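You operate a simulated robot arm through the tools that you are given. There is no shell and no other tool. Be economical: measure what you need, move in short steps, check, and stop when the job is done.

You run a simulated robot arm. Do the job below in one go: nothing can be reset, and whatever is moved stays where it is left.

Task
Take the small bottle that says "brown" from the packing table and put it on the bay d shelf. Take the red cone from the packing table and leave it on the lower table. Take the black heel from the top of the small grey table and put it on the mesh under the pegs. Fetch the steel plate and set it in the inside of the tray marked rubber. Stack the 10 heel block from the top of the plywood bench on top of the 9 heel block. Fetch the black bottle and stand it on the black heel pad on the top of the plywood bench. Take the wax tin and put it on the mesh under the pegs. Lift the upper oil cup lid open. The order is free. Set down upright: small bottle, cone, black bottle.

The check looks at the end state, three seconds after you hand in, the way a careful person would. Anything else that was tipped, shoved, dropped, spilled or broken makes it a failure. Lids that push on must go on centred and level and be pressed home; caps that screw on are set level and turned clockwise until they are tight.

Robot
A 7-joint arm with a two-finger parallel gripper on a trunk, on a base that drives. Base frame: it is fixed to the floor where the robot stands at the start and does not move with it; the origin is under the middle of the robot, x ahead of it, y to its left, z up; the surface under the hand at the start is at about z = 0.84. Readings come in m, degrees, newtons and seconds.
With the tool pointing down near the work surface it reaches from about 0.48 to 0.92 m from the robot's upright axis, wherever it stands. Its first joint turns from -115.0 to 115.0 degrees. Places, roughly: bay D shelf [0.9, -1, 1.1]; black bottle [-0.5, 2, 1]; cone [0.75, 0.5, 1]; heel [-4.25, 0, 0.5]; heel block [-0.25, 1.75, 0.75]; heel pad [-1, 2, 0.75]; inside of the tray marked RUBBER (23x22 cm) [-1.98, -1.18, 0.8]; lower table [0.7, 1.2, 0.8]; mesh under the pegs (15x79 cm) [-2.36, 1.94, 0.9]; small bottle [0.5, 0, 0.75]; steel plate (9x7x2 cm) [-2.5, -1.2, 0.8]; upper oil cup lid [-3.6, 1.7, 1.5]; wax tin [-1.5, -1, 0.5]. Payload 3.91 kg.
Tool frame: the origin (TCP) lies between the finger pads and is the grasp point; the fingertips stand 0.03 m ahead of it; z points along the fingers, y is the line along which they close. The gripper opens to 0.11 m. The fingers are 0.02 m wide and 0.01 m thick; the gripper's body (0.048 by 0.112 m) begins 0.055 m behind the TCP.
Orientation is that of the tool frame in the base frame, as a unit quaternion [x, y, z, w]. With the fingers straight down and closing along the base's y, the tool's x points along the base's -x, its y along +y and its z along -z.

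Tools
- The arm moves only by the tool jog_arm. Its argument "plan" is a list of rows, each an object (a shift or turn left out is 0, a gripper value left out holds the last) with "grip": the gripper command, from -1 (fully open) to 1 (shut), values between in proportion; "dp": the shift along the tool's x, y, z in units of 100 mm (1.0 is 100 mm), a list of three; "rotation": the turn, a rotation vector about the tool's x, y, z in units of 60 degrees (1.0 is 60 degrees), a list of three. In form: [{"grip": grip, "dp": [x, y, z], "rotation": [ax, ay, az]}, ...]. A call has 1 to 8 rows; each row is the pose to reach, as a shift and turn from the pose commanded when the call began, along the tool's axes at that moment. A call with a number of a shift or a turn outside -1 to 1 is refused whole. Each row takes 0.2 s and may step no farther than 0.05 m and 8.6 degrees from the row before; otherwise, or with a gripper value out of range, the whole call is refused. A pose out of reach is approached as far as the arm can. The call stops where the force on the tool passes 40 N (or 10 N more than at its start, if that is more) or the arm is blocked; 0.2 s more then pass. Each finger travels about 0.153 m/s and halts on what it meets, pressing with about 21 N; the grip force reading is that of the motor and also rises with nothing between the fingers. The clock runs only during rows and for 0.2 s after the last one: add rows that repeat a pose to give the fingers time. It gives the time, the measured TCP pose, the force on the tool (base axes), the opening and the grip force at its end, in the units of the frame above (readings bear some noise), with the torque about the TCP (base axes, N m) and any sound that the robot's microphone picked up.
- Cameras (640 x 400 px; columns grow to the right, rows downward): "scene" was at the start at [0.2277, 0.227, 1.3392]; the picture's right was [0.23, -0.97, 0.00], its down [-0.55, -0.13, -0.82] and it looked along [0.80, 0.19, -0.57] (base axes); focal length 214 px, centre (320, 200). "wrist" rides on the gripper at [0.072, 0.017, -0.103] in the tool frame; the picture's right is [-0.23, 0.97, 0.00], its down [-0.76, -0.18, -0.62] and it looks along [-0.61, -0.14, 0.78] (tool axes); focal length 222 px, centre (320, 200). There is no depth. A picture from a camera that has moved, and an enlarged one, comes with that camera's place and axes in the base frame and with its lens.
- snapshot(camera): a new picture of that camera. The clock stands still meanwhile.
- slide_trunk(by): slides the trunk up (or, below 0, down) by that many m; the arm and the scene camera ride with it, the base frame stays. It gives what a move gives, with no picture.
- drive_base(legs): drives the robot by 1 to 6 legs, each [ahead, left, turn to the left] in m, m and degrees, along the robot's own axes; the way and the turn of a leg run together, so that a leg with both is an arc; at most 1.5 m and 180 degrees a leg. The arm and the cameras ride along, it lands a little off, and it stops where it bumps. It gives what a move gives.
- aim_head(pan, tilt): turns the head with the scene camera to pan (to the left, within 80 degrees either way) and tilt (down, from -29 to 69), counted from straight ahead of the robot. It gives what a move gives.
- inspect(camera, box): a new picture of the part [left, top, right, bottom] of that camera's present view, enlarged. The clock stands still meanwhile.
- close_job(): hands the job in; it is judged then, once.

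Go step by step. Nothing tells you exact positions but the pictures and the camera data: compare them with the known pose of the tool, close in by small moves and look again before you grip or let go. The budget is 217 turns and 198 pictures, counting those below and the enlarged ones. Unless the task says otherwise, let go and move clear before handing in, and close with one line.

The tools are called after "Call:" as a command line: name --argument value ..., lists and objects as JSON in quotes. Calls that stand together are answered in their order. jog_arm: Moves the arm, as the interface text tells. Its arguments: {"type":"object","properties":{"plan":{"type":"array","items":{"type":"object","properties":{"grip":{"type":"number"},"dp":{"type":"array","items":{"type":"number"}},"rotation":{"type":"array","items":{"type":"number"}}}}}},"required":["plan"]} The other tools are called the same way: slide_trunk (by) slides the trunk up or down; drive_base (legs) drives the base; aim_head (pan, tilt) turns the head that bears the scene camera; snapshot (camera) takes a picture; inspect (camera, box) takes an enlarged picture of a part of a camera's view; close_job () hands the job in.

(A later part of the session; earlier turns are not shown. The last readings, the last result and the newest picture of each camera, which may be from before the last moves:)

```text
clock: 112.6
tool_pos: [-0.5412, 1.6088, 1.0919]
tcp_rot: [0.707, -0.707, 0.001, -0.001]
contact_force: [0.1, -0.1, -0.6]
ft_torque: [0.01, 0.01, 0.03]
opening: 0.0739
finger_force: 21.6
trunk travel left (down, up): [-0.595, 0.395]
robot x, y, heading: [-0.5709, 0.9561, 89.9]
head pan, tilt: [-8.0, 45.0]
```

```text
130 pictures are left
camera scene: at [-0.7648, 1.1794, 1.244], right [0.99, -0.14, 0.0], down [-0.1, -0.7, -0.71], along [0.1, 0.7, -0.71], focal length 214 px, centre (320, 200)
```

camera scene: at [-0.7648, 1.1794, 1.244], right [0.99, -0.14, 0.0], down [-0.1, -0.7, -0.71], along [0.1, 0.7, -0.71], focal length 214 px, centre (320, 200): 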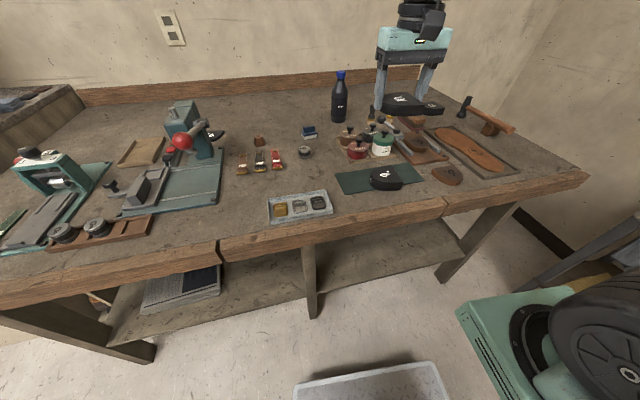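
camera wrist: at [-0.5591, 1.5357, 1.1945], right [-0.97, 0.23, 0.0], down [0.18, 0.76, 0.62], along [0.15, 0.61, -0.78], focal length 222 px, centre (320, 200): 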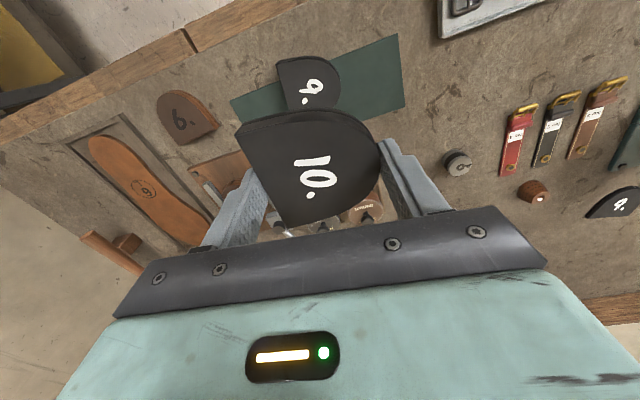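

Block 9's centre comes out at about (-0.533, 1.598), and the held block is centred on the TCP. I'll correct the offset and lower.

Call:
jog_arm --plan '[{"dp": [0.05, -0.04, 0]}, {"dp": [0.1, -0.08, 0]}]'

Call:
slide_trunk --by -0.145

Call:
snapshot --camera "wrist"

Call:
inspect --camera "scene" --box '[320, 60, 460, 160]'

```text
clock: 113.2
tool_pos: [-0.5322, 1.5985, 1.0914]
tcp_rot: [-0.707, 0.707, -0.001, 0.002]
contact_force: [0.4, 0.5, -0.9]
ft_torque: [0.0, -0.02, 0.01]
opening: 0.0737
finger_force: 21.3
trunk travel left (down, up): [-0.595, 0.395]
robot x, y, heading: [-0.5707, 0.9541, 90.3]
head pan, tilt: [-8.0, 45.0]
```

```text
clock: 114.9
tool_pos: [-0.5341, 1.5976, 0.9472]
tcp_rot: [-0.707, 0.707, -0.002, 0.002]
contact_force: [-0.2, -0.4, -1.9]
ft_torque: [0.0, -0.01, -0.02]
opening: 0.0737
finger_force: 21.1
trunk travel left (down, up): [-0.45, 0.54]
robot x, y, heading: [-0.5715, 0.9564, 90.1]
head pan, tilt: [-8.0, 45.0]
```

```text
129 pictures are left
camera wrist: at [-0.5505, 1.5255, 1.0498], right [-0.97, 0.23, 0.0], down [0.18, 0.76, 0.62], along [0.15, 0.61, -0.78], focal length 222 px, centre (320, 200)
```

wrist: 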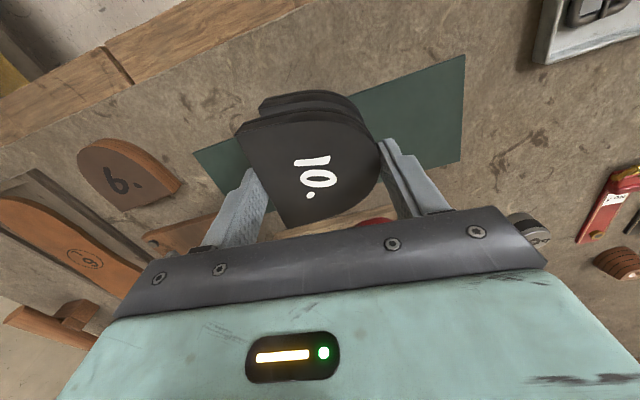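

```text
4.00 times, centred on (390, 110) of scene
camera zoom: at [-0.7649, 1.1794, 1.099], right [0.99, -0.14, 0.0], down [-0.1, -0.7, -0.71], along [0.1, 0.7, -0.71], focal length 858 px, centre (40, 560)
```

zoom: 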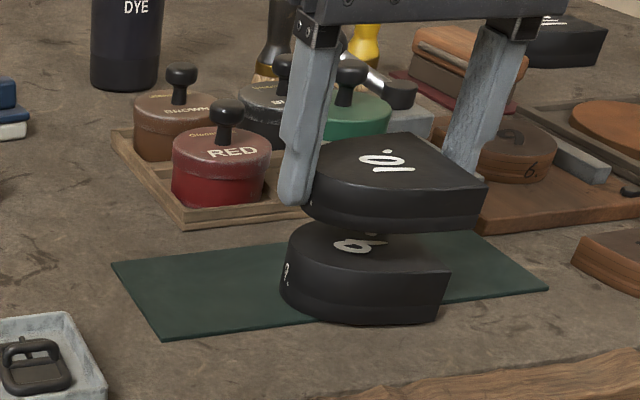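

Call:
jog_arm --plan '[{"dp": [0, 0, 0.12]}, {"dp": [0, 0, 0.25]}]'

Call:
jog_arm --plan '[{"dp": [0, 0, 0.04]}]'

Call:
jog_arm --plan '[{"dp": [0, 0, 0.03]}]'

Call:
inspect --camera "scene" --box '[320, 60, 460, 160]'

```text
clock: 115.5
tool_pos: [-0.5317, 1.5972, 0.9258]
tcp_rot: [-0.707, 0.708, 0.002, 0.004]
contact_force: [0.9, -3.4, 32.1]
ft_torque: [-0.6, -0.06, 0.09]
opening: 0.0738
finger_force: 20.9
trunk travel left (down, up): [-0.45, 0.54]
robot x, y, heading: [-0.5713, 0.9556, 90.0]
head pan, tilt: [-8.0, 45.0]
```

```text
clock: 115.9
tool_pos: [-0.5327, 1.5974, 0.9196]
tcp_rot: [-0.707, 0.707, 0.0, 0.003]
contact_force: [-2.8, 3.4, 37.2]
ft_torque: [-0.15, 0.31, 0.12]
opening: 0.0741
finger_force: 21.2
trunk travel left (down, up): [-0.45, 0.54]
robot x, y, heading: [-0.5728, 0.955, 90.1]
head pan, tilt: [-8.0, 45.0]
```

```text
clock: 116.3
tool_pos: [-0.5331, 1.5969, 0.9201]
tcp_rot: [0.707, -0.707, -0.002, -0.004]
contact_force: [0.3, -8.7, 20.8]
ft_torque: [-0.67, -0.4, -0.09]
opening: 0.0739
finger_force: 20.9
trunk travel left (down, up): [-0.45, 0.54]
robot x, y, heading: [-0.5693, 0.9576, 89.9]
head pan, tilt: [-8.0, 45.0]
stopped in row 1: the force on the tool passed its limit at 51 N (the readings are from after the stop); the commanded pose is now the measured one
```

```text
4.00 times, centred on (390, 110) of scene
camera zoom: at [-0.765, 1.1785, 1.0987], right [0.99, -0.14, 0.0], down [-0.1, -0.7, -0.71], along [0.1, 0.7, -0.71], focal length 858 px, centre (40, 560)
```

zoom: 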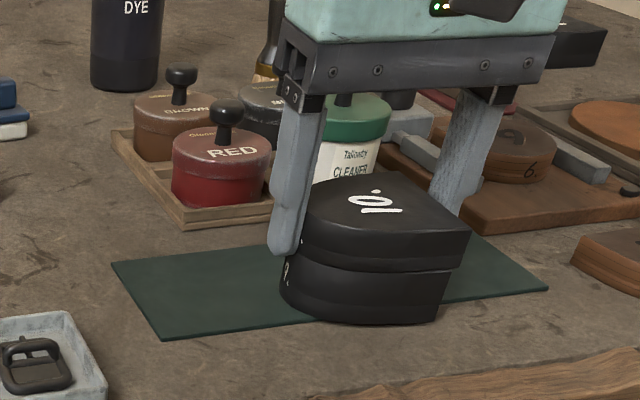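

Block 10 rests on block 9. I'll release it and rise.

Call:
jog_arm --plan '[{"dp": [0, 0, -0.01], "grip": 0.25}, {"dp": [0, 0, -0.01], "grip": -0.7}, {"dp": [0, 0, -0.01], "grip": -0.7}, {"dp": [0, 0, -0.3]}, {"dp": [0, 0, -0.7]}, {"dp": [0, 0, -1]}]'

Call:
slide_trunk --by 0.2

Call:
snapshot --camera "wrist"

Call:
snapshot --camera "scene"

```text
clock: 117.7
tool_pos: [-0.5323, 1.5969, 1.0189]
tcp_rot: [0.707, -0.707, -0.002, -0.002]
contact_force: [0.2, -0.4, 0.3]
ft_torque: [-0.03, -0.03, -0.01]
opening: 0.0933
finger_force: 0.0
trunk travel left (down, up): [-0.45, 0.54]
robot x, y, heading: [-0.5721, 0.9572, 90.2]
head pan, tilt: [-8.0, 45.0]
```

```text
clock: 119.9
tool_pos: [-0.5324, 1.5961, 1.2189]
tcp_rot: [-0.707, 0.708, 0.001, 0.002]
contact_force: [-0.8, -1.2, -0.1]
ft_torque: [0.02, -0.02, 0.02]
opening: 0.0935
finger_force: 0.1
trunk travel left (down, up): [-0.65, 0.34]
robot x, y, heading: [-0.569, 0.9561, 90.1]
head pan, tilt: [-8.0, 45.0]
```

```text
126 pictures are left
camera wrist: at [-0.5494, 1.5232, 1.3214], right [-0.97, 0.23, 0.0], down [0.18, 0.76, 0.63], along [0.14, 0.61, -0.78], focal length 222 px, centre (320, 200)
```

wrist: 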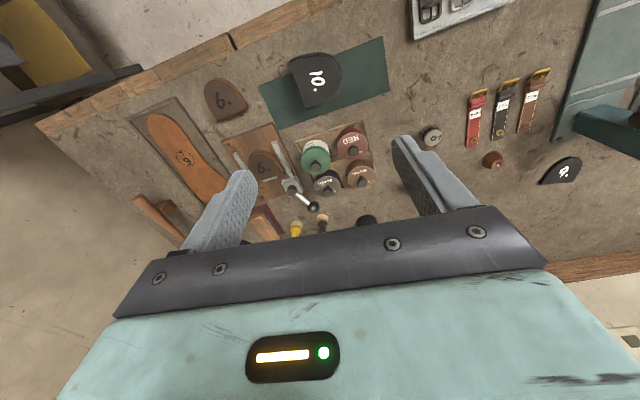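

```text
125 pictures are left
camera scene: at [-0.7649, 1.1794, 1.2989], right [0.99, -0.14, 0.0], down [-0.1, -0.7, -0.71], along [0.1, 0.7, -0.71], focal length 214 px, centre (320, 200)
```

scene: 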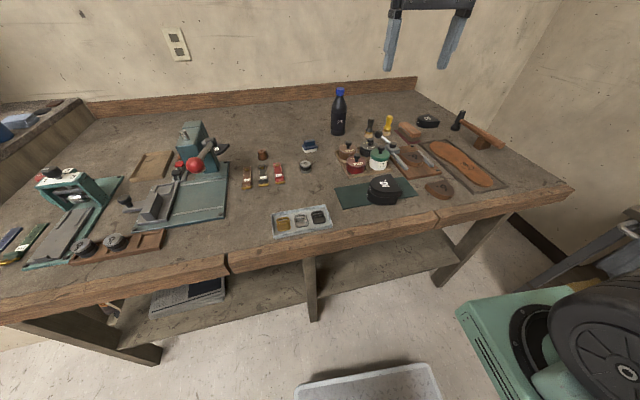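

The stack is neat. The black dye bottle is at about (-0.573, 2.007), 16 cm tall, and the pad is near (-1.04, 1.925). I'll drive closer to the bench and reach for the bottle.

Call:
drive_base --legs '[[0.15, 0.04, 0]]'

Call:
jog_arm --plan '[{"dp": [-0.45, 0, 0], "grip": -1}, {"dp": [-0.9, 0, 0]}]'

Call:
aim_head --pan -12 --tilt 30

Call:
snapshot --camera "scene"

Call:
snapshot --camera "wrist"

```text
clock: 121.2
tool_pos: [-0.5731, 1.7459, 1.2191]
tcp_rot: [0.708, -0.706, -0.002, -0.003]
contact_force: [0.5, 0.2, 0.7]
ft_torque: [-0.01, -0.01, 0.0]
opening: 0.0935
finger_force: 0.0
trunk travel left (down, up): [-0.65, 0.34]
robot x, y, heading: [-0.6084, 1.1066, 90.1]
head pan, tilt: [-8.0, 45.0]
```

```text
clock: 121.8
tool_pos: [-0.5733, 1.8326, 1.2197]
tcp_rot: [0.707, -0.707, -0.002, -0.004]
contact_force: [0.3, 0.0, 0.6]
ft_torque: [0.05, -0.02, 0.05]
opening: 0.1103
finger_force: 0.1
trunk travel left (down, up): [-0.65, 0.34]
robot x, y, heading: [-0.6105, 1.1061, 90.2]
head pan, tilt: [-8.0, 45.0]
```

```text
clock: 122.6
tool_pos: [-0.5732, 1.832, 1.2185]
tcp_rot: [0.708, -0.707, -0.002, -0.003]
contact_force: [-0.4, -0.5, -1.0]
ft_torque: [0.02, 0.01, 0.01]
opening: 0.11
finger_force: 0.1
trunk travel left (down, up): [-0.65, 0.34]
robot x, y, heading: [-0.6128, 1.1016, 90.1]
head pan, tilt: [-12.0, 30.0]
```

```text
124 pictures are left
camera scene: at [-0.7974, 1.3359, 1.3215], right [0.98, -0.21, 0.0], down [-0.1, -0.49, -0.87], along [0.18, 0.85, -0.5], focal length 214 px, centre (320, 200)
```

scene: 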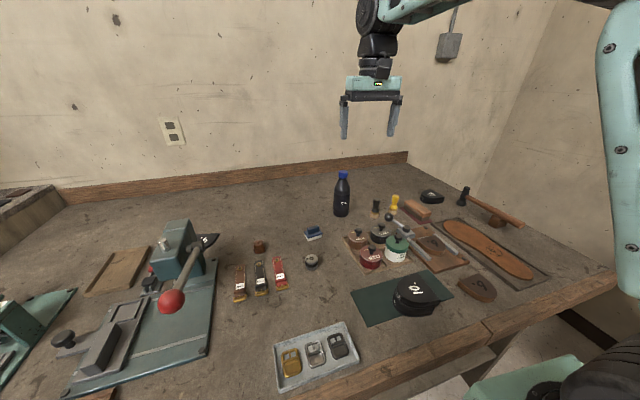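

```text
123 pictures are left
camera wrist: at [-0.5907, 1.7596, 1.3217], right [-0.97, 0.23, 0.0], down [0.18, 0.76, 0.63], along [0.14, 0.61, -0.78], focal length 222 px, centre (320, 200)
```

wrist: 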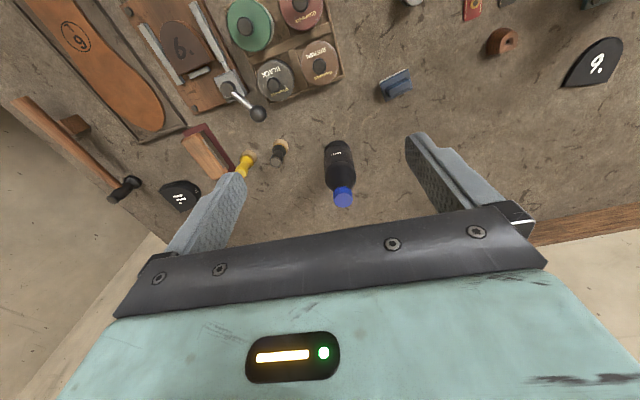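

Call:
inspect --camera "scene" --box '[310, 160, 370, 225]'

Call:
inspect --camera "scene" --box '[130, 200, 270, 300]'

Call:
inspect --camera "wrist" --box '[540, 20, 640, 100]'

```text
6.15 times, centred on (340, 192) of scene
camera zoom: at [-0.7974, 1.3359, 1.3215], right [0.98, -0.21, 0.0], down [-0.1, -0.49, -0.87], along [0.18, 0.85, -0.5], focal length 1320 px, centre (197, 246)
```

zoom: 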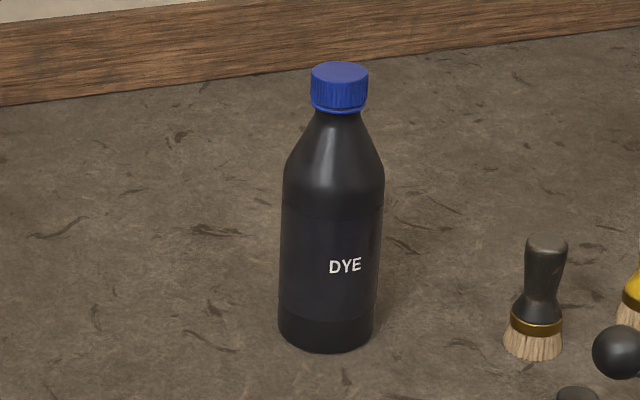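

```text
4.00 times, centred on (200, 250) of scene
camera zoom: at [-0.7974, 1.3359, 1.3215], right [0.98, -0.21, 0.0], down [-0.1, -0.49, -0.87], along [0.18, 0.85, -0.5], focal length 858 px, centre (800, 0)
```

zoom: 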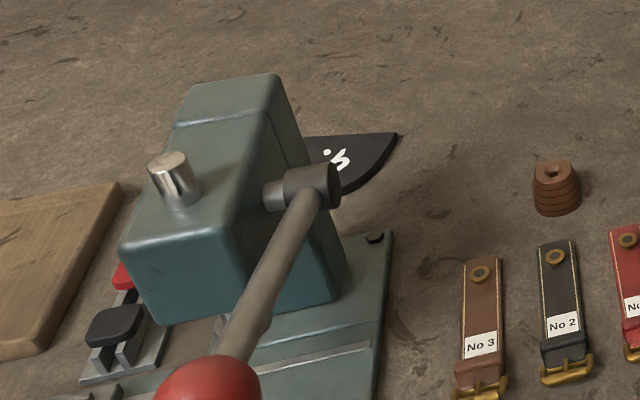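

```text
5.00 times, centred on (590, 60) of wrist
camera zoom: at [-0.5907, 1.7596, 1.3217], right [-0.97, 0.23, 0.0], down [0.18, 0.76, 0.63], along [0.14, 0.61, -0.78], focal length 1111 px, centre (-1030, 900)
```

zoom: 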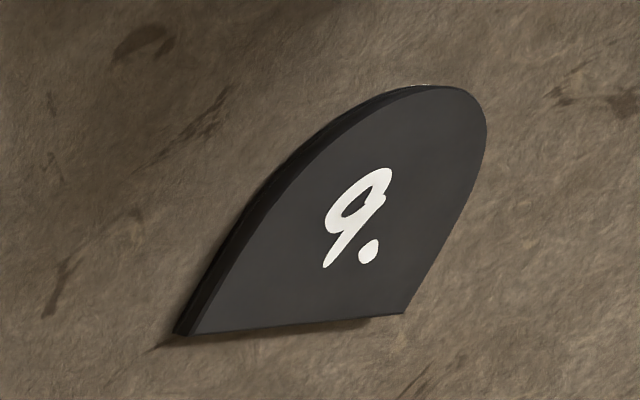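

The bottle has a blue cap about 3.3 cm across. Gripping the cap from straight above keeps the hand clear of the press later, so I'll move over the bottle.

Call:
jog_arm --plan '[{"dp": [-0.45, 0, 0]}, {"dp": [-0.85, 0, 0]}]'

Call:
jog_arm --plan '[{"dp": [-0.45, 0, 0]}, {"dp": [-0.85, 0, 0]}, {"dp": [-0.85, 0, 0]}]'

Call:
slide_trunk --by -0.13

Call:
snapshot --camera "wrist"

Call:
inspect --camera "scene" --box '[280, 60, 400, 180]'

```text
clock: 123.2
tool_pos: [-0.5733, 1.9153, 1.2199]
tcp_rot: [0.708, -0.706, -0.001, -0.004]
contact_force: [-0.8, -0.5, 0.8]
ft_torque: [0.05, 0.02, 0.03]
opening: 0.1099
finger_force: 0.1
trunk travel left (down, up): [-0.65, 0.34]
robot x, y, heading: [-0.607, 1.1041, 89.9]
head pan, tilt: [-12.0, 30.0]
```

```text
clock: 124.0
tool_pos: [-0.5698, 1.9603, 1.2085]
tcp_rot: [0.708, -0.707, -0.001, -0.003]
contact_force: [-0.7, 0.0, -0.9]
ft_torque: [0.0, -0.03, 0.01]
opening: 0.1101
finger_force: 0.1
out of reach, approached as far as the arm can: row 1, 2, 3
trunk travel left (down, up): [-0.65, 0.34]
robot x, y, heading: [-0.6118, 1.1025, 90.0]
head pan, tilt: [-12.0, 30.0]
```

```text
clock: 125.6
tool_pos: [-0.5699, 1.9593, 1.0781]
tcp_rot: [0.708, -0.706, -0.002, -0.002]
contact_force: [0.6, 0.6, -0.6]
ft_torque: [0.0, -0.02, 0.03]
opening: 0.1099
finger_force: 0.1
trunk travel left (down, up): [-0.52, 0.47]
robot x, y, heading: [-0.6117, 1.1044, 90.1]
head pan, tilt: [-12.0, 30.0]
```

```text
119 pictures are left
camera wrist: at [-0.5881, 1.8876, 1.1813], right [-0.97, 0.23, 0.0], down [0.18, 0.76, 0.63], along [0.14, 0.61, -0.78], focal length 222 px, centre (320, 200)
```

wrist: 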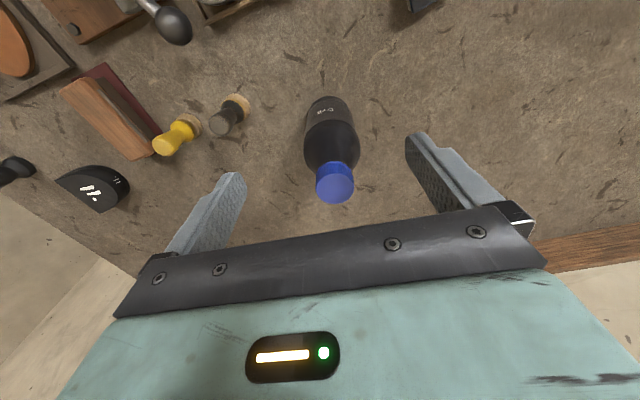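

```text
3.33 times, centred on (340, 120) of scene
camera zoom: at [-0.7974, 1.336, 1.1916], right [0.98, -0.21, 0.0], down [-0.1, -0.49, -0.87], along [0.18, 0.85, -0.5], focal length 715 px, centre (253, 467)
```

zoom: 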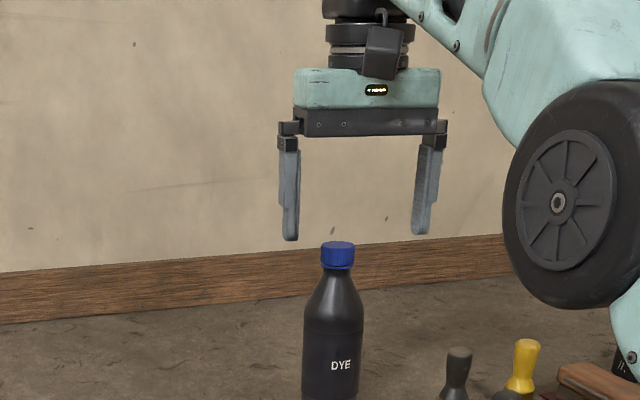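

The arm is at its limit, 3.5 cm short, so I'll nudge the base forward.

Call:
drive_base --legs '[[0.055, 0.006, 0]]'

Call:
jog_arm --plan '[{"dp": [0.1, 0, 0]}, {"dp": [0.2, 0, 0]}]'

Call:
snapshot --camera "wrist"

```text
clock: 126.5
tool_pos: [-0.5759, 2.0158, 1.0778]
tcp_rot: [0.707, -0.707, -0.001, -0.003]
contact_force: [1.4, -0.3, 0.3]
ft_torque: [-0.02, 0.02, 0.01]
opening: 0.11
finger_force: 0.1
trunk travel left (down, up): [-0.52, 0.47]
robot x, y, heading: [-0.6169, 1.1598, 90.0]
head pan, tilt: [-12.0, 30.0]
```

```text
clock: 127.2
tool_pos: [-0.575, 1.9949, 1.0766]
tcp_rot: [0.707, -0.707, -0.001, -0.003]
contact_force: [-0.7, -0.1, 0.4]
ft_torque: [-0.04, -0.03, 0.01]
opening: 0.1101
finger_force: 0.1
trunk travel left (down, up): [-0.52, 0.47]
robot x, y, heading: [-0.6209, 1.1581, 89.8]
head pan, tilt: [-12.0, 30.0]
```

```text
117 pictures are left
camera wrist: at [-0.5935, 1.9224, 1.1804], right [-0.97, 0.23, 0.0], down [0.18, 0.76, 0.63], along [0.14, 0.61, -0.78], focal length 222 px, centre (320, 200)
```

wrist: 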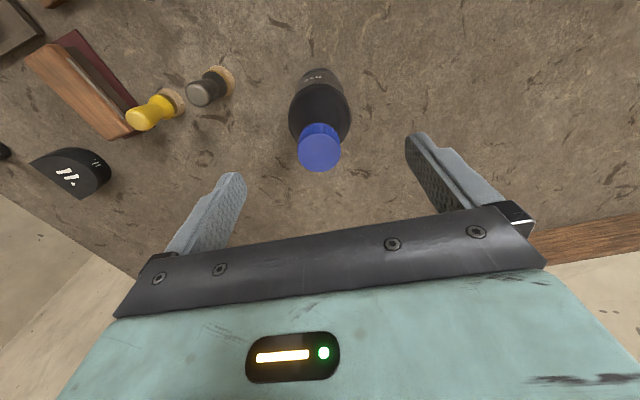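

The cap is aligned. I'll descend 4.6 cm and grip it.

Call:
jog_arm --plan '[{"dp": [0, 0, 0.2], "grip": -0.3}, {"dp": [0, 0, 0.4]}, {"dp": [0, 0, 0.47]}, {"dp": [0, 0, 0.47]}]'

Call:
inspect --camera "scene" --box '[280, 60, 400, 180]'

```text
clock: 128.2
tool_pos: [-0.5776, 1.9964, 1.031]
tcp_rot: [-0.707, 0.707, 0.001, 0.003]
contact_force: [0.1, 0.4, 0.4]
ft_torque: [0.0, 0.02, 0.0]
opening: 0.0714
finger_force: 0.0
trunk travel left (down, up): [-0.52, 0.47]
robot x, y, heading: [-0.6183, 1.1564, 89.9]
head pan, tilt: [-12.0, 30.0]
```

```text
3.33 times, centred on (340, 120) of scene
camera zoom: at [-0.8031, 1.391, 1.1916], right [0.98, -0.21, 0.0], down [-0.1, -0.49, -0.87], along [0.18, 0.85, -0.5], focal length 715 px, centre (253, 467)
```

zoom: 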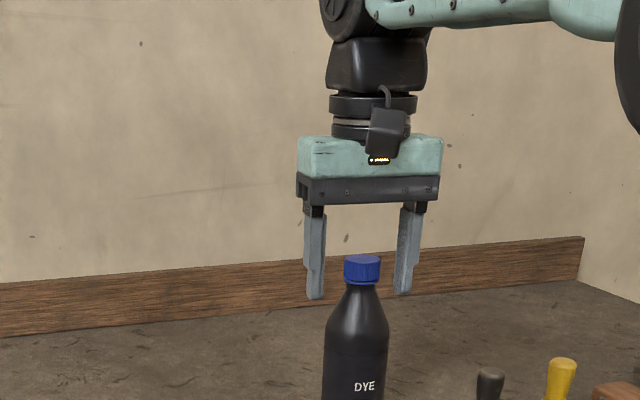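

Call:
jog_arm --plan '[{"dp": [0, 0, -0.02], "grip": 0.2}, {"dp": [0, 0, -0.02], "grip": 1}, {"dp": [0, 0, -0.02], "grip": 1}, {"dp": [0, 0, -0.02], "grip": 1}]'

Call:
jog_arm --plan '[{"dp": [0, 0, -0.2]}, {"dp": [0, 0, -0.5]}]'

Call:
inspect --camera "scene" --box '[280, 60, 400, 180]'

Call:
snapshot --camera "wrist"

```text
clock: 129.2
tool_pos: [-0.5764, 1.9954, 1.0323]
tcp_rot: [0.707, -0.707, -0.001, -0.003]
contact_force: [0.8, -0.8, 1.0]
ft_torque: [-0.06, -0.1, 0.0]
opening: 0.0312
finger_force: 21.5
trunk travel left (down, up): [-0.52, 0.47]
robot x, y, heading: [-0.6173, 1.157, 90.0]
head pan, tilt: [-12.0, 30.0]
```

```text
clock: 129.8
tool_pos: [-0.5764, 1.9929, 1.0809]
tcp_rot: [-0.707, 0.707, 0.001, 0.002]
contact_force: [0.5, 0.6, -2.7]
ft_torque: [0.03, 0.0, 0.03]
opening: 0.0313
finger_force: 21.6
trunk travel left (down, up): [-0.52, 0.47]
robot x, y, heading: [-0.6181, 1.1585, 89.9]
head pan, tilt: [-12.0, 30.0]
```

```text
3.33 times, centred on (340, 120) of scene
camera zoom: at [-0.8031, 1.3912, 1.1915], right [0.98, -0.21, 0.0], down [-0.1, -0.49, -0.87], along [0.18, 0.85, -0.5], focal length 715 px, centre (253, 467)
```

zoom: 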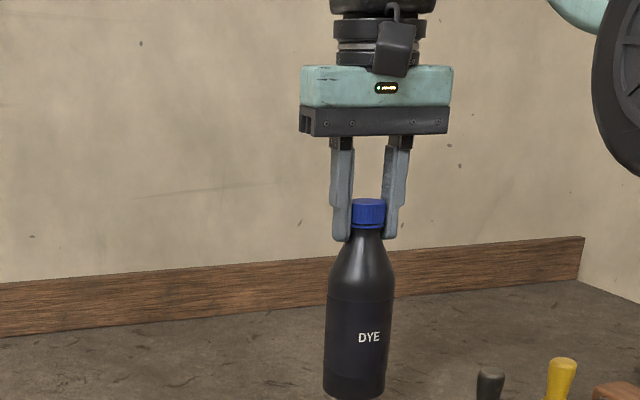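

```text
114 pictures are left
camera wrist: at [-0.5935, 1.9214, 1.1834], right [-0.97, 0.23, 0.0], down [0.18, 0.76, 0.63], along [0.14, 0.61, -0.78], focal length 222 px, centre (320, 200)
```

wrist: 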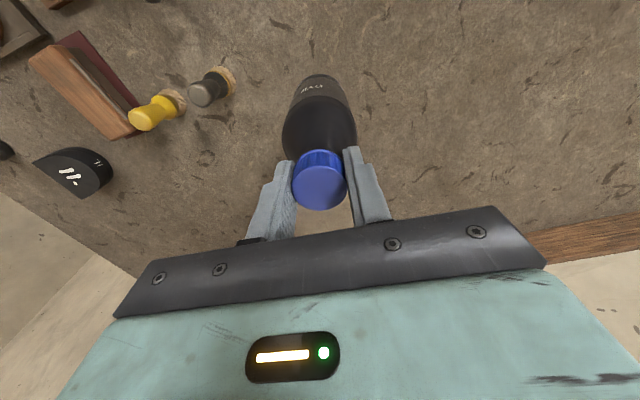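

The bottle hangs straight from its cap. I'll raise it and carry it to the pad.

Call:
slide_trunk --by 0.1

Call:
drive_base --legs '[[-0.06, 0.42, 0]]'

Call:
aim_head --pan 0 --tilt 35

Call:
snapshot --camera "scene"

Call:
snapshot --camera "wrist"

```text
clock: 131.1
tool_pos: [-0.5762, 1.9939, 1.1816]
tcp_rot: [0.707, -0.707, -0.001, -0.002]
contact_force: [0.7, -0.4, -3.1]
ft_torque: [0.0, 0.01, 0.04]
opening: 0.0314
finger_force: 20.5
trunk travel left (down, up): [-0.62, 0.37]
robot x, y, heading: [-0.6197, 1.1595, 90.2]
head pan, tilt: [-12.0, 30.0]
```

```text
clock: 133.7
tool_pos: [-1.0054, 1.934, 1.1807]
tcp_rot: [0.71, -0.704, -0.002, -0.003]
contact_force: [0.1, 0.9, -3.7]
ft_torque: [-0.02, 0.0, -0.01]
opening: 0.0313
finger_force: 21.3
trunk travel left (down, up): [-0.62, 0.37]
robot x, y, heading: [-1.0373, 1.0968, 90.3]
head pan, tilt: [-12.0, 30.0]
```

```text
clock: 134.4
tool_pos: [-1.0048, 1.9326, 1.1809]
tcp_rot: [0.71, -0.704, -0.001, -0.002]
contact_force: [-0.2, 0.7, -3.3]
ft_torque: [0.0, 0.0, -0.01]
opening: 0.0313
finger_force: 21.3
trunk travel left (down, up): [-0.62, 0.37]
robot x, y, heading: [-1.0391, 1.0977, 90.3]
head pan, tilt: [0.0, 35.0]
```

```text
113 pictures are left
camera scene: at [-1.2471, 1.3277, 1.2838], right [1.0, 0.01, 0.0], down [0.0, -0.57, -0.82], along [-0.01, 0.82, -0.57], focal length 214 px, centre (320, 200)
```

scene: 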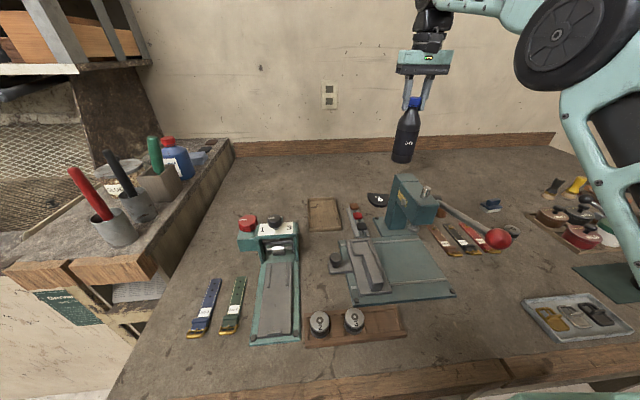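

```text
112 pictures are left
camera wrist: at [-1.0226, 1.86, 1.2835], right [-0.98, 0.22, 0.0], down [0.17, 0.76, 0.63], along [0.14, 0.61, -0.78], focal length 222 px, centre (320, 200)
```

wrist: 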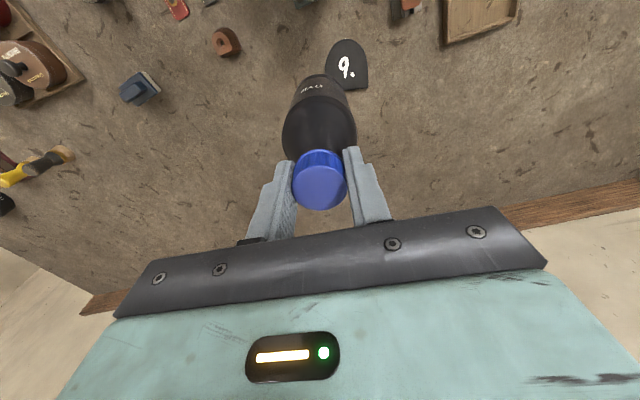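

Call:
inspect --camera "scene" --box '[340, 170, 460, 240]'

Call:
inspect --camera "wrist" --box '[300, 20, 400, 100]'

```text
5.33 times, centred on (400, 205) of scene
camera zoom: at [-1.2471, 1.3277, 1.2838], right [1.0, 0.01, 0.0], down [0.0, -0.57, -0.82], along [-0.01, 0.82, -0.57], focal length 1144 px, centre (-107, 173)
```

zoom: 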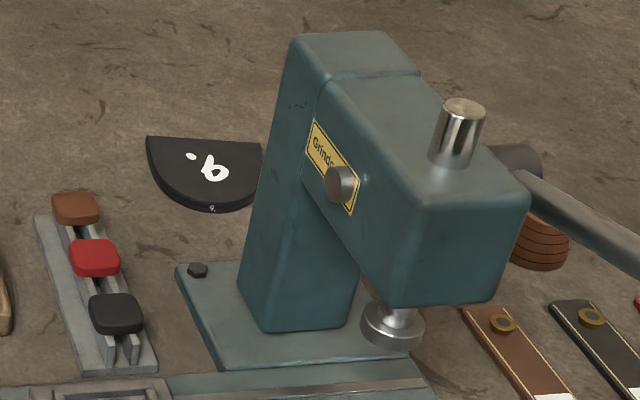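

```text
5.00 times, centred on (350, 60) of wrist
camera zoom: at [-1.0226, 1.86, 1.2835], right [-0.98, 0.22, 0.0], down [0.17, 0.76, 0.63], along [0.14, 0.61, -0.78], focal length 1111 px, centre (170, 900)
```

zoom: 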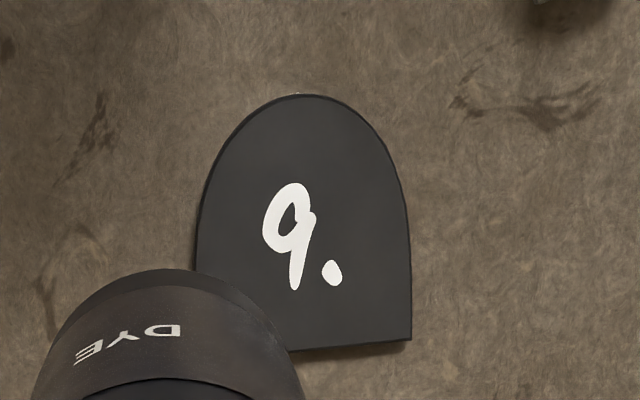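

The pad centre comes out at about (-1.050, 1.926). I'll shift over it and lower.

Call:
jog_arm --plan '[{"dp": [0.03, 0.2, 0]}, {"dp": [0.07, 0.45, 0]}, {"dp": [0.07, 0.45, 0]}]'

Call:
slide_trunk --by -0.115

Call:
inspect --camera "scene" --box '[320, 70, 480, 230]'

Call:
snapshot --camera "wrist"

```text
clock: 135.2
tool_pos: [-1.0492, 1.9276, 1.1796]
tcp_rot: [0.71, -0.704, -0.001, -0.003]
contact_force: [-0.2, 0.4, -2.7]
ft_torque: [0.01, -0.01, 0.01]
opening: 0.0313
finger_force: 21.2
trunk travel left (down, up): [-0.62, 0.37]
robot x, y, heading: [-1.0432, 1.0966, 90.4]
head pan, tilt: [0.0, 35.0]
```

```text
clock: 136.7
tool_pos: [-1.0489, 1.9268, 1.0651]
tcp_rot: [0.71, -0.705, -0.001, -0.003]
contact_force: [0.2, -0.3, -2.9]
ft_torque: [-0.02, 0.02, -0.02]
opening: 0.0311
finger_force: 21.1
trunk travel left (down, up): [-0.505, 0.485]
robot x, y, heading: [-1.0415, 1.0944, 90.4]
head pan, tilt: [0.0, 35.0]
```

```text
2.50 times, centred on (400, 150) of scene
camera zoom: at [-1.2471, 1.3277, 1.1688], right [1.0, 0.01, 0.0], down [0.0, -0.57, -0.82], along [-0.01, 0.82, -0.57], focal length 536 px, centre (120, 325)
```

zoom: 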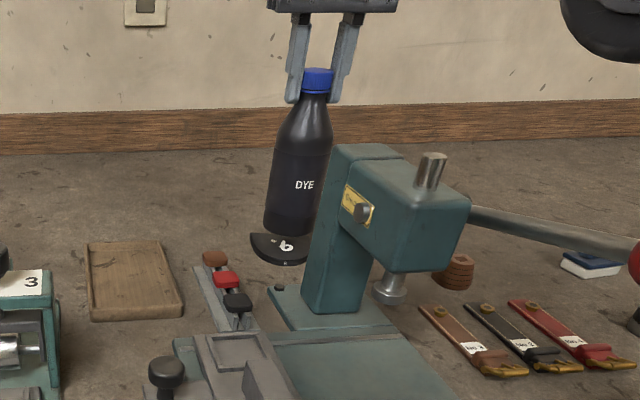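

```text
108 pictures are left
camera wrist: at [-1.0663, 1.8546, 1.1679], right [-0.98, 0.22, 0.0], down [0.17, 0.76, 0.63], along [0.14, 0.61, -0.78], focal length 222 px, centre (320, 200)
```

wrist: 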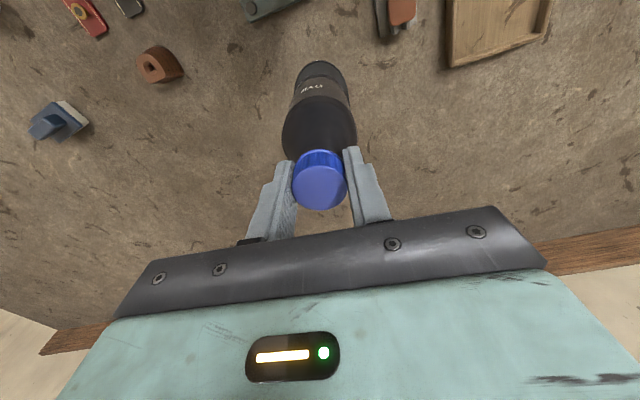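

Call:
jog_arm --plan '[{"dp": [0, 0, 0.1]}, {"dp": [0, 0, 0.18]}]'

Call:
jog_arm --plan '[{"dp": [0, 0, 0.03]}]'

Call:
jog_arm --plan '[{"dp": [0, 0, 0.03]}]'

Call:
inspect --camera "scene" --box '[350, 110, 430, 190]'

```text
clock: 137.3
tool_pos: [-1.0486, 1.9283, 1.0458]
tcp_rot: [0.709, -0.705, -0.001, -0.003]
contact_force: [-0.4, 0.3, -3.0]
ft_torque: [-0.04, -0.01, -0.02]
opening: 0.0312
finger_force: 20.9
trunk travel left (down, up): [-0.505, 0.485]
robot x, y, heading: [-1.0387, 1.0991, 90.3]
head pan, tilt: [0.0, 35.0]
```

```text
clock: 137.7
tool_pos: [-1.0494, 1.9271, 1.0443]
tcp_rot: [0.709, -0.706, -0.002, -0.002]
contact_force: [0.4, -0.1, -2.5]
ft_torque: [0.02, 0.0, -0.01]
opening: 0.0313
finger_force: 21.2
trunk travel left (down, up): [-0.505, 0.485]
robot x, y, heading: [-1.042, 1.0984, 90.5]
head pan, tilt: [0.0, 35.0]
```

```text
clock: 138.1
tool_pos: [-1.0491, 1.9275, 1.042]
tcp_rot: [0.71, -0.705, -0.002, -0.003]
contact_force: [-1.1, -0.2, 2.9]
ft_torque: [-0.09, 0.08, 0.03]
opening: 0.0312
finger_force: 20.9
trunk travel left (down, up): [-0.505, 0.485]
robot x, y, heading: [-1.0397, 1.0997, 90.2]
head pan, tilt: [0.0, 35.0]
```

```text
5.00 times, centred on (390, 150) of scene
camera zoom: at [-1.2471, 1.3274, 1.169], right [1.0, 0.01, 0.0], down [0.0, -0.57, -0.82], along [-0.01, 0.82, -0.57], focal length 1072 px, centre (-30, 450)
```

zoom: 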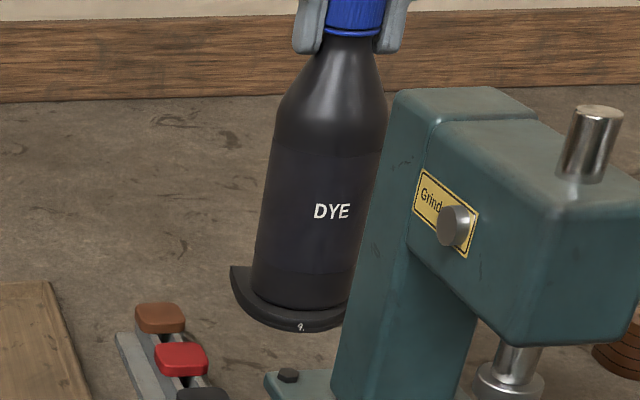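

The bottle stands on the pad. I'll release and rise.

Call:
jog_arm --plan '[{"dp": [0, 0, 0.01], "grip": 0.35}, {"dp": [0, 0, 0.0], "grip": 0.1}, {"dp": [0, 0, 0.0], "grip": -0.1}, {"dp": [0, 0, -0.2]}, {"dp": [0, 0, -0.6]}, {"dp": [0, 0, -1]}]'

Call:
slide_trunk --by 0.15

Call:
snapshot --camera "scene"

Call:
snapshot --camera "wrist"

```text
clock: 139.5
tool_pos: [-1.0509, 1.9267, 1.0989]
tcp_rot: [0.71, -0.705, -0.001, -0.003]
contact_force: [0.7, -0.5, 0.4]
ft_torque: [-0.05, 0.02, 0.04]
opening: 0.0606
finger_force: 0.1
out of reach, approached as far as the arm can: row 6
trunk travel left (down, up): [-0.505, 0.485]
robot x, y, heading: [-1.0426, 1.0983, 90.2]
head pan, tilt: [0.0, 35.0]
```

```text
clock: 141.2
tool_pos: [-1.0501, 1.9274, 1.2483]
tcp_rot: [0.71, -0.705, -0.001, -0.003]
contact_force: [-0.2, 0.1, 0.3]
ft_torque: [-0.02, 0.01, -0.01]
opening: 0.0603
finger_force: 0.2
trunk travel left (down, up): [-0.655, 0.335]
robot x, y, heading: [-1.0382, 1.0985, 90.6]
head pan, tilt: [0.0, 35.0]
```

```text
106 pictures are left
camera scene: at [-1.2471, 1.3275, 1.3188], right [1.0, 0.01, 0.0], down [0.0, -0.57, -0.82], along [-0.01, 0.82, -0.57], focal length 214 px, centre (320, 200)
```

scene: 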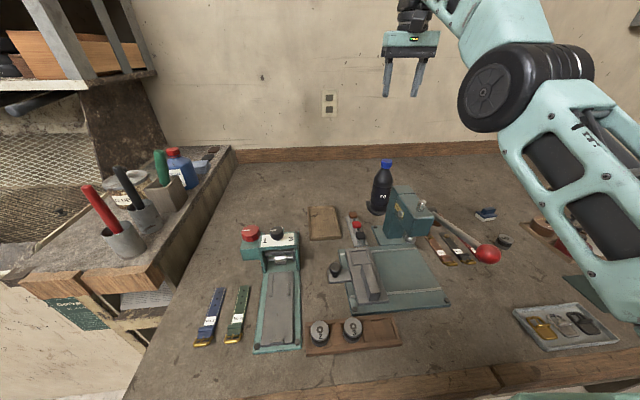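

```text
105 pictures are left
camera wrist: at [-1.0667, 1.8532, 1.3518], right [-0.98, 0.22, 0.0], down [0.17, 0.76, 0.63], along [0.14, 0.61, -0.78], focal length 222 px, centre (320, 200)
```

wrist: 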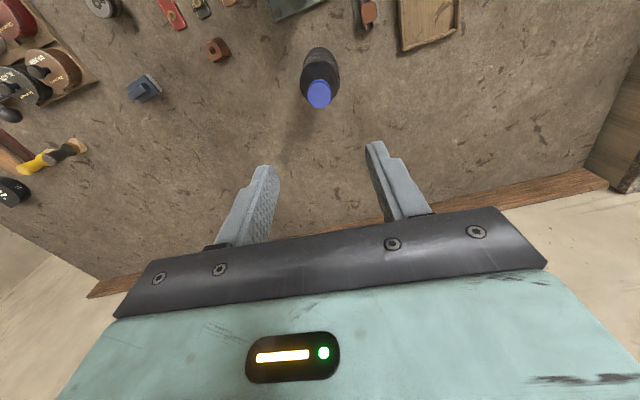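

The bottle stands on the pad. Next I'll retract, back off and survey the rest of the room, starting with the mesh area to the left.

Call:
jog_arm --plan '[{"dp": [0.4, 0, 0], "grip": -1}, {"dp": [0.8, 0, 0]}, {"dp": [1, 0, 0]}]'

Call:
jog_arm --plan '[{"dp": [0.4, 0, 0]}, {"dp": [0.8, 0, 0]}, {"dp": [1, 0, 0]}]'

Call:
drive_base --legs '[[-0.5, 0, 0]]'

Call:
aim_head --pan 45 --tilt 20

Call:
snapshot --camera "scene"

Call:
drive_base --legs '[[0, 0, 90]]'

Call:
snapshot --camera "scene"

```text
clock: 142.1
tool_pos: [-1.0504, 1.827, 1.2497]
tcp_rot: [0.709, -0.705, -0.003, -0.004]
contact_force: [-0.3, 1.9, -0.3]
ft_torque: [-0.04, 0.01, 0.02]
opening: 0.1102
finger_force: 0.0
trunk travel left (down, up): [-0.655, 0.335]
robot x, y, heading: [-1.0421, 1.0974, 90.4]
head pan, tilt: [0.0, 35.0]
```

```text
clock: 142.8
tool_pos: [-1.0493, 1.7282, 1.2481]
tcp_rot: [0.71, -0.705, -0.001, -0.004]
contact_force: [-0.8, 0.4, -0.1]
ft_torque: [-0.03, 0.01, -0.01]
opening: 0.11
finger_force: 0.1
trunk travel left (down, up): [-0.655, 0.335]
robot x, y, heading: [-1.0385, 1.0946, 90.3]
head pan, tilt: [0.0, 35.0]
```

```text
clock: 145.8
tool_pos: [-1.0477, 1.2361, 1.2476]
tcp_rot: [0.712, -0.703, -0.002, -0.004]
contact_force: [0.3, -0.1, -0.7]
ft_torque: [0.01, 0.02, -0.03]
opening: 0.1103
finger_force: 0.0
trunk travel left (down, up): [-0.655, 0.335]
robot x, y, heading: [-1.0347, 0.6021, 90.8]
head pan, tilt: [0.0, 35.0]
```

```text
clock: 146.9
tool_pos: [-1.0472, 1.2366, 1.2471]
tcp_rot: [0.712, -0.703, -0.003, -0.003]
contact_force: [0.3, -0.5, -0.2]
ft_torque: [-0.01, -0.03, 0.0]
opening: 0.1098
finger_force: 0.0
trunk travel left (down, up): [-0.655, 0.335]
robot x, y, heading: [-1.0354, 0.6032, 90.7]
head pan, tilt: [45.0, 20.0]
```

```text
104 pictures are left
camera scene: at [-1.309, 0.8114, 1.3426], right [0.7, 0.71, 0.0], down [0.24, -0.24, -0.94], along [-0.67, 0.66, -0.34], focal length 214 px, centre (320, 200)
```

scene: 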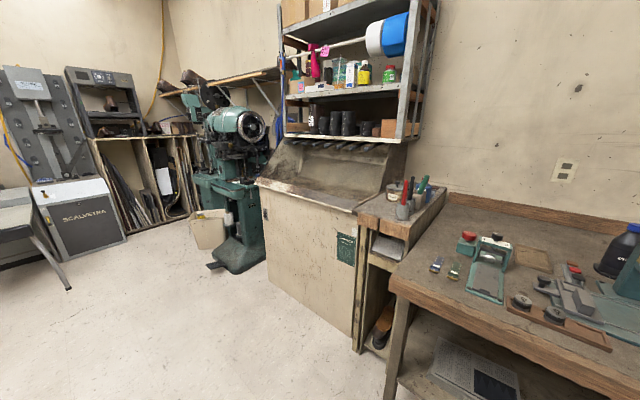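

```text
clock: 151.0
tool_pos: [-1.6667, 0.6218, 1.2471]
tcp_rot: [1.0, -0.017, -0.003, 0.0]
contact_force: [0.6, -0.1, 0.5]
ft_torque: [0.01, 0.0, 0.02]
opening: 0.1102
finger_force: 0.0
trunk travel left (down, up): [-0.655, 0.335]
robot x, y, heading: [-1.0329, 0.6062, 178.1]
head pan, tilt: [45.0, 20.0]
```

```text
103 pictures are left
camera scene: at [-1.2527, 0.3429, 1.3426], right [-0.68, 0.73, 0.0], down [0.25, 0.23, -0.94], along [-0.69, -0.64, -0.34], focal length 214 px, centre (320, 200)
```

scene: 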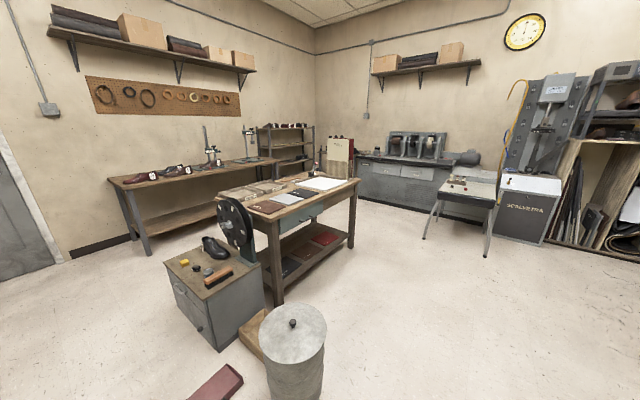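

Now I see everything: the central table with trays, a low cabinet with tins, the small grey table in the far corner, and the mesh cabinet. I'll zoom in on these.

Call:
inspect --camera "scene" --box '[160, 160, 380, 300]'

Call:
inspect --camera "scene" --box '[160, 225, 260, 295]'

Call:
inspect --camera "scene" --box '[420, 150, 540, 230]'

```text
2.86 times, centred on (270, 230) of scene
camera zoom: at [-1.2527, 0.3429, 1.3426], right [-0.68, 0.73, 0.0], down [0.25, 0.23, -0.94], along [-0.69, -0.64, -0.34], focal length 613 px, centre (463, 114)
```

zoom: 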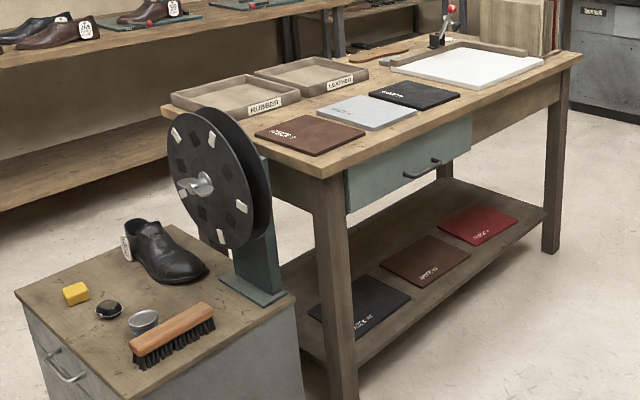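

```text
5.71 times, centred on (210, 260) of scene
camera zoom: at [-1.2527, 0.3429, 1.3426], right [-0.68, 0.73, 0.0], down [0.25, 0.23, -0.94], along [-0.69, -0.64, -0.34], focal length 1226 px, centre (949, -143)
```

zoom: 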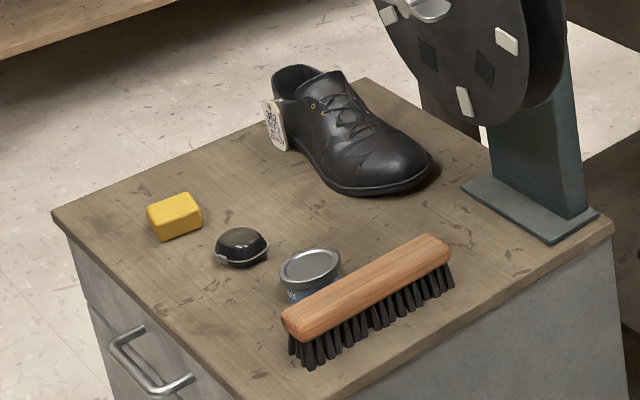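

```text
5.00 times, centred on (480, 190) of scene
camera zoom: at [-1.2527, 0.3429, 1.3426], right [-0.68, 0.73, 0.0], down [0.25, 0.23, -0.94], along [-0.69, -0.64, -0.34], focal length 1072 px, centre (-480, 250)
```

zoom: 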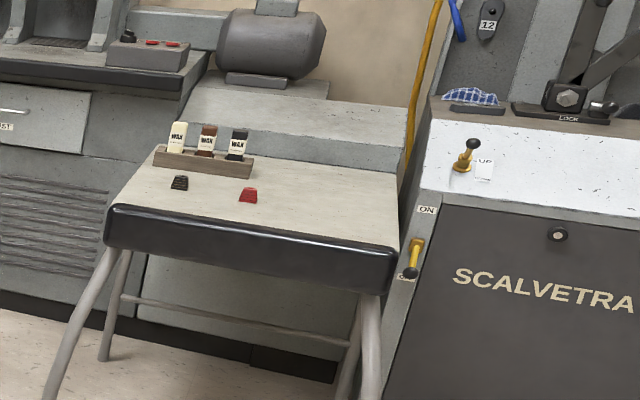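

The wax tin is on the low cabinet beside a brush. I'll approach from the +x side, clear of the bin and the floor items.

Call:
drive_base --legs '[[-0.25, 0, 2], [0, 1.3, 0]]'

Call:
aim_head --pan 0 --tilt 35

Call:
snapshot --camera "scene"

```text
clock: 159.1
tool_pos: [-1.4259, -0.702, 1.2468]
tcp_rot: [1.0, -0.014, -0.004, -0.001]
contact_force: [-0.7, 0.0, 0.2]
ft_torque: [0.0, -0.04, 0.01]
opening: 0.1102
finger_force: 0.1
trunk travel left (down, up): [-0.655, 0.335]
robot x, y, heading: [-0.7966, -0.7146, 178.7]
head pan, tilt: [45.0, 20.0]
```

```text
clock: 160.2
tool_pos: [-1.4269, -0.7012, 1.2479]
tcp_rot: [1.0, -0.013, -0.005, -0.001]
contact_force: [0.0, 1.4, 0.6]
ft_torque: [0.02, -0.03, 0.01]
opening: 0.11
finger_force: 0.1
trunk travel left (down, up): [-0.655, 0.335]
robot x, y, heading: [-0.7949, -0.7155, 178.4]
head pan, tilt: [0.0, 35.0]
```

```text
99 pictures are left
camera scene: at [-1.0311, -0.9113, 1.3188], right [0.03, 1.0, 0.0], down [0.57, -0.01, -0.82], along [-0.82, 0.02, -0.57], focal length 214 px, centre (320, 200)
```

scene: 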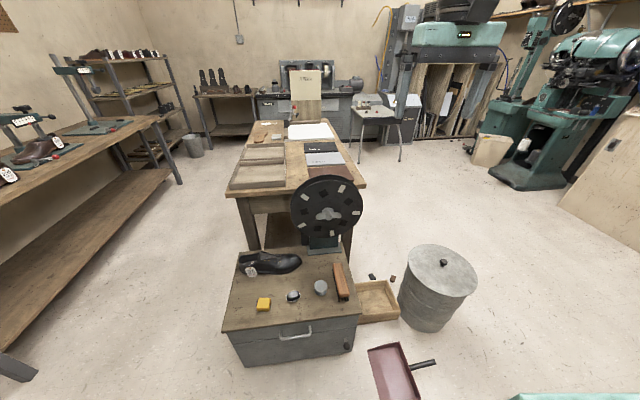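

Call:
inspect --camera "scene" --box '[220, 240, 370, 340]'

Call:
inspect --camera "scene" --box '[220, 110, 370, 210]'

Call:
snapshot --camera "wrist"

```text
4.00 times, centred on (295, 290) of scene
camera zoom: at [-1.0311, -0.9113, 1.3188], right [0.03, 1.0, 0.0], down [0.57, -0.01, -0.82], along [-0.82, 0.02, -0.57], focal length 858 px, centre (420, -160)
```

zoom: 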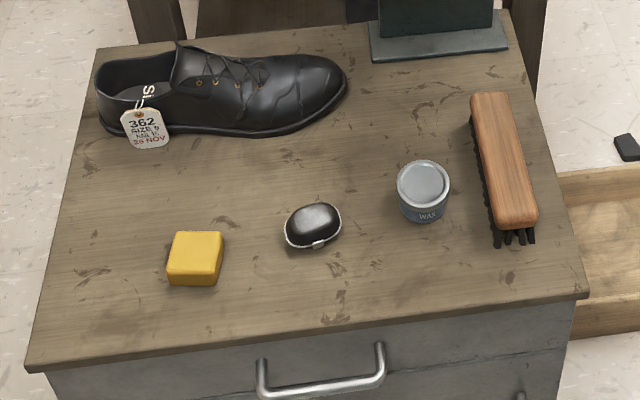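

```text
4.00 times, centred on (295, 160) of scene
camera zoom: at [-1.0311, -0.9113, 1.3188], right [0.03, 1.0, 0.0], down [0.57, -0.01, -0.82], along [-0.82, 0.02, -0.57], focal length 858 px, centre (420, 360)
```

zoom: 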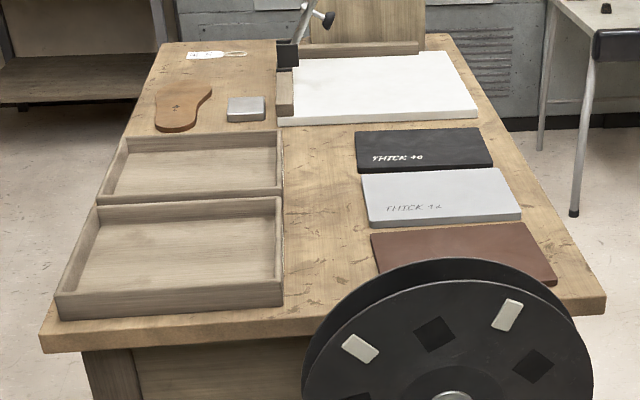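

```text
96 pictures are left
camera wrist: at [-1.3538, -0.7203, 1.3502], right [-0.25, -0.97, 0.0], down [-0.75, 0.2, 0.63], along [-0.61, 0.16, -0.78], focal length 222 px, centre (320, 200)
```

wrist: 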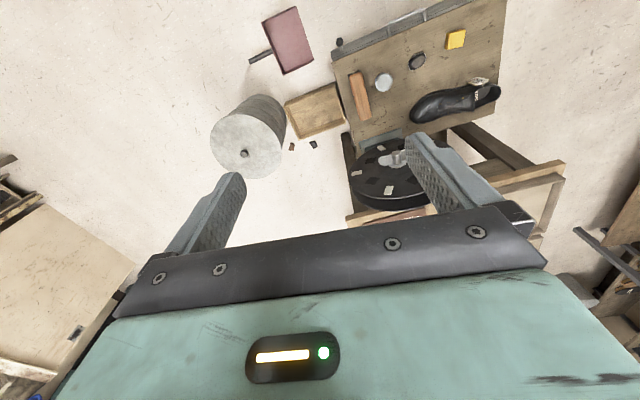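

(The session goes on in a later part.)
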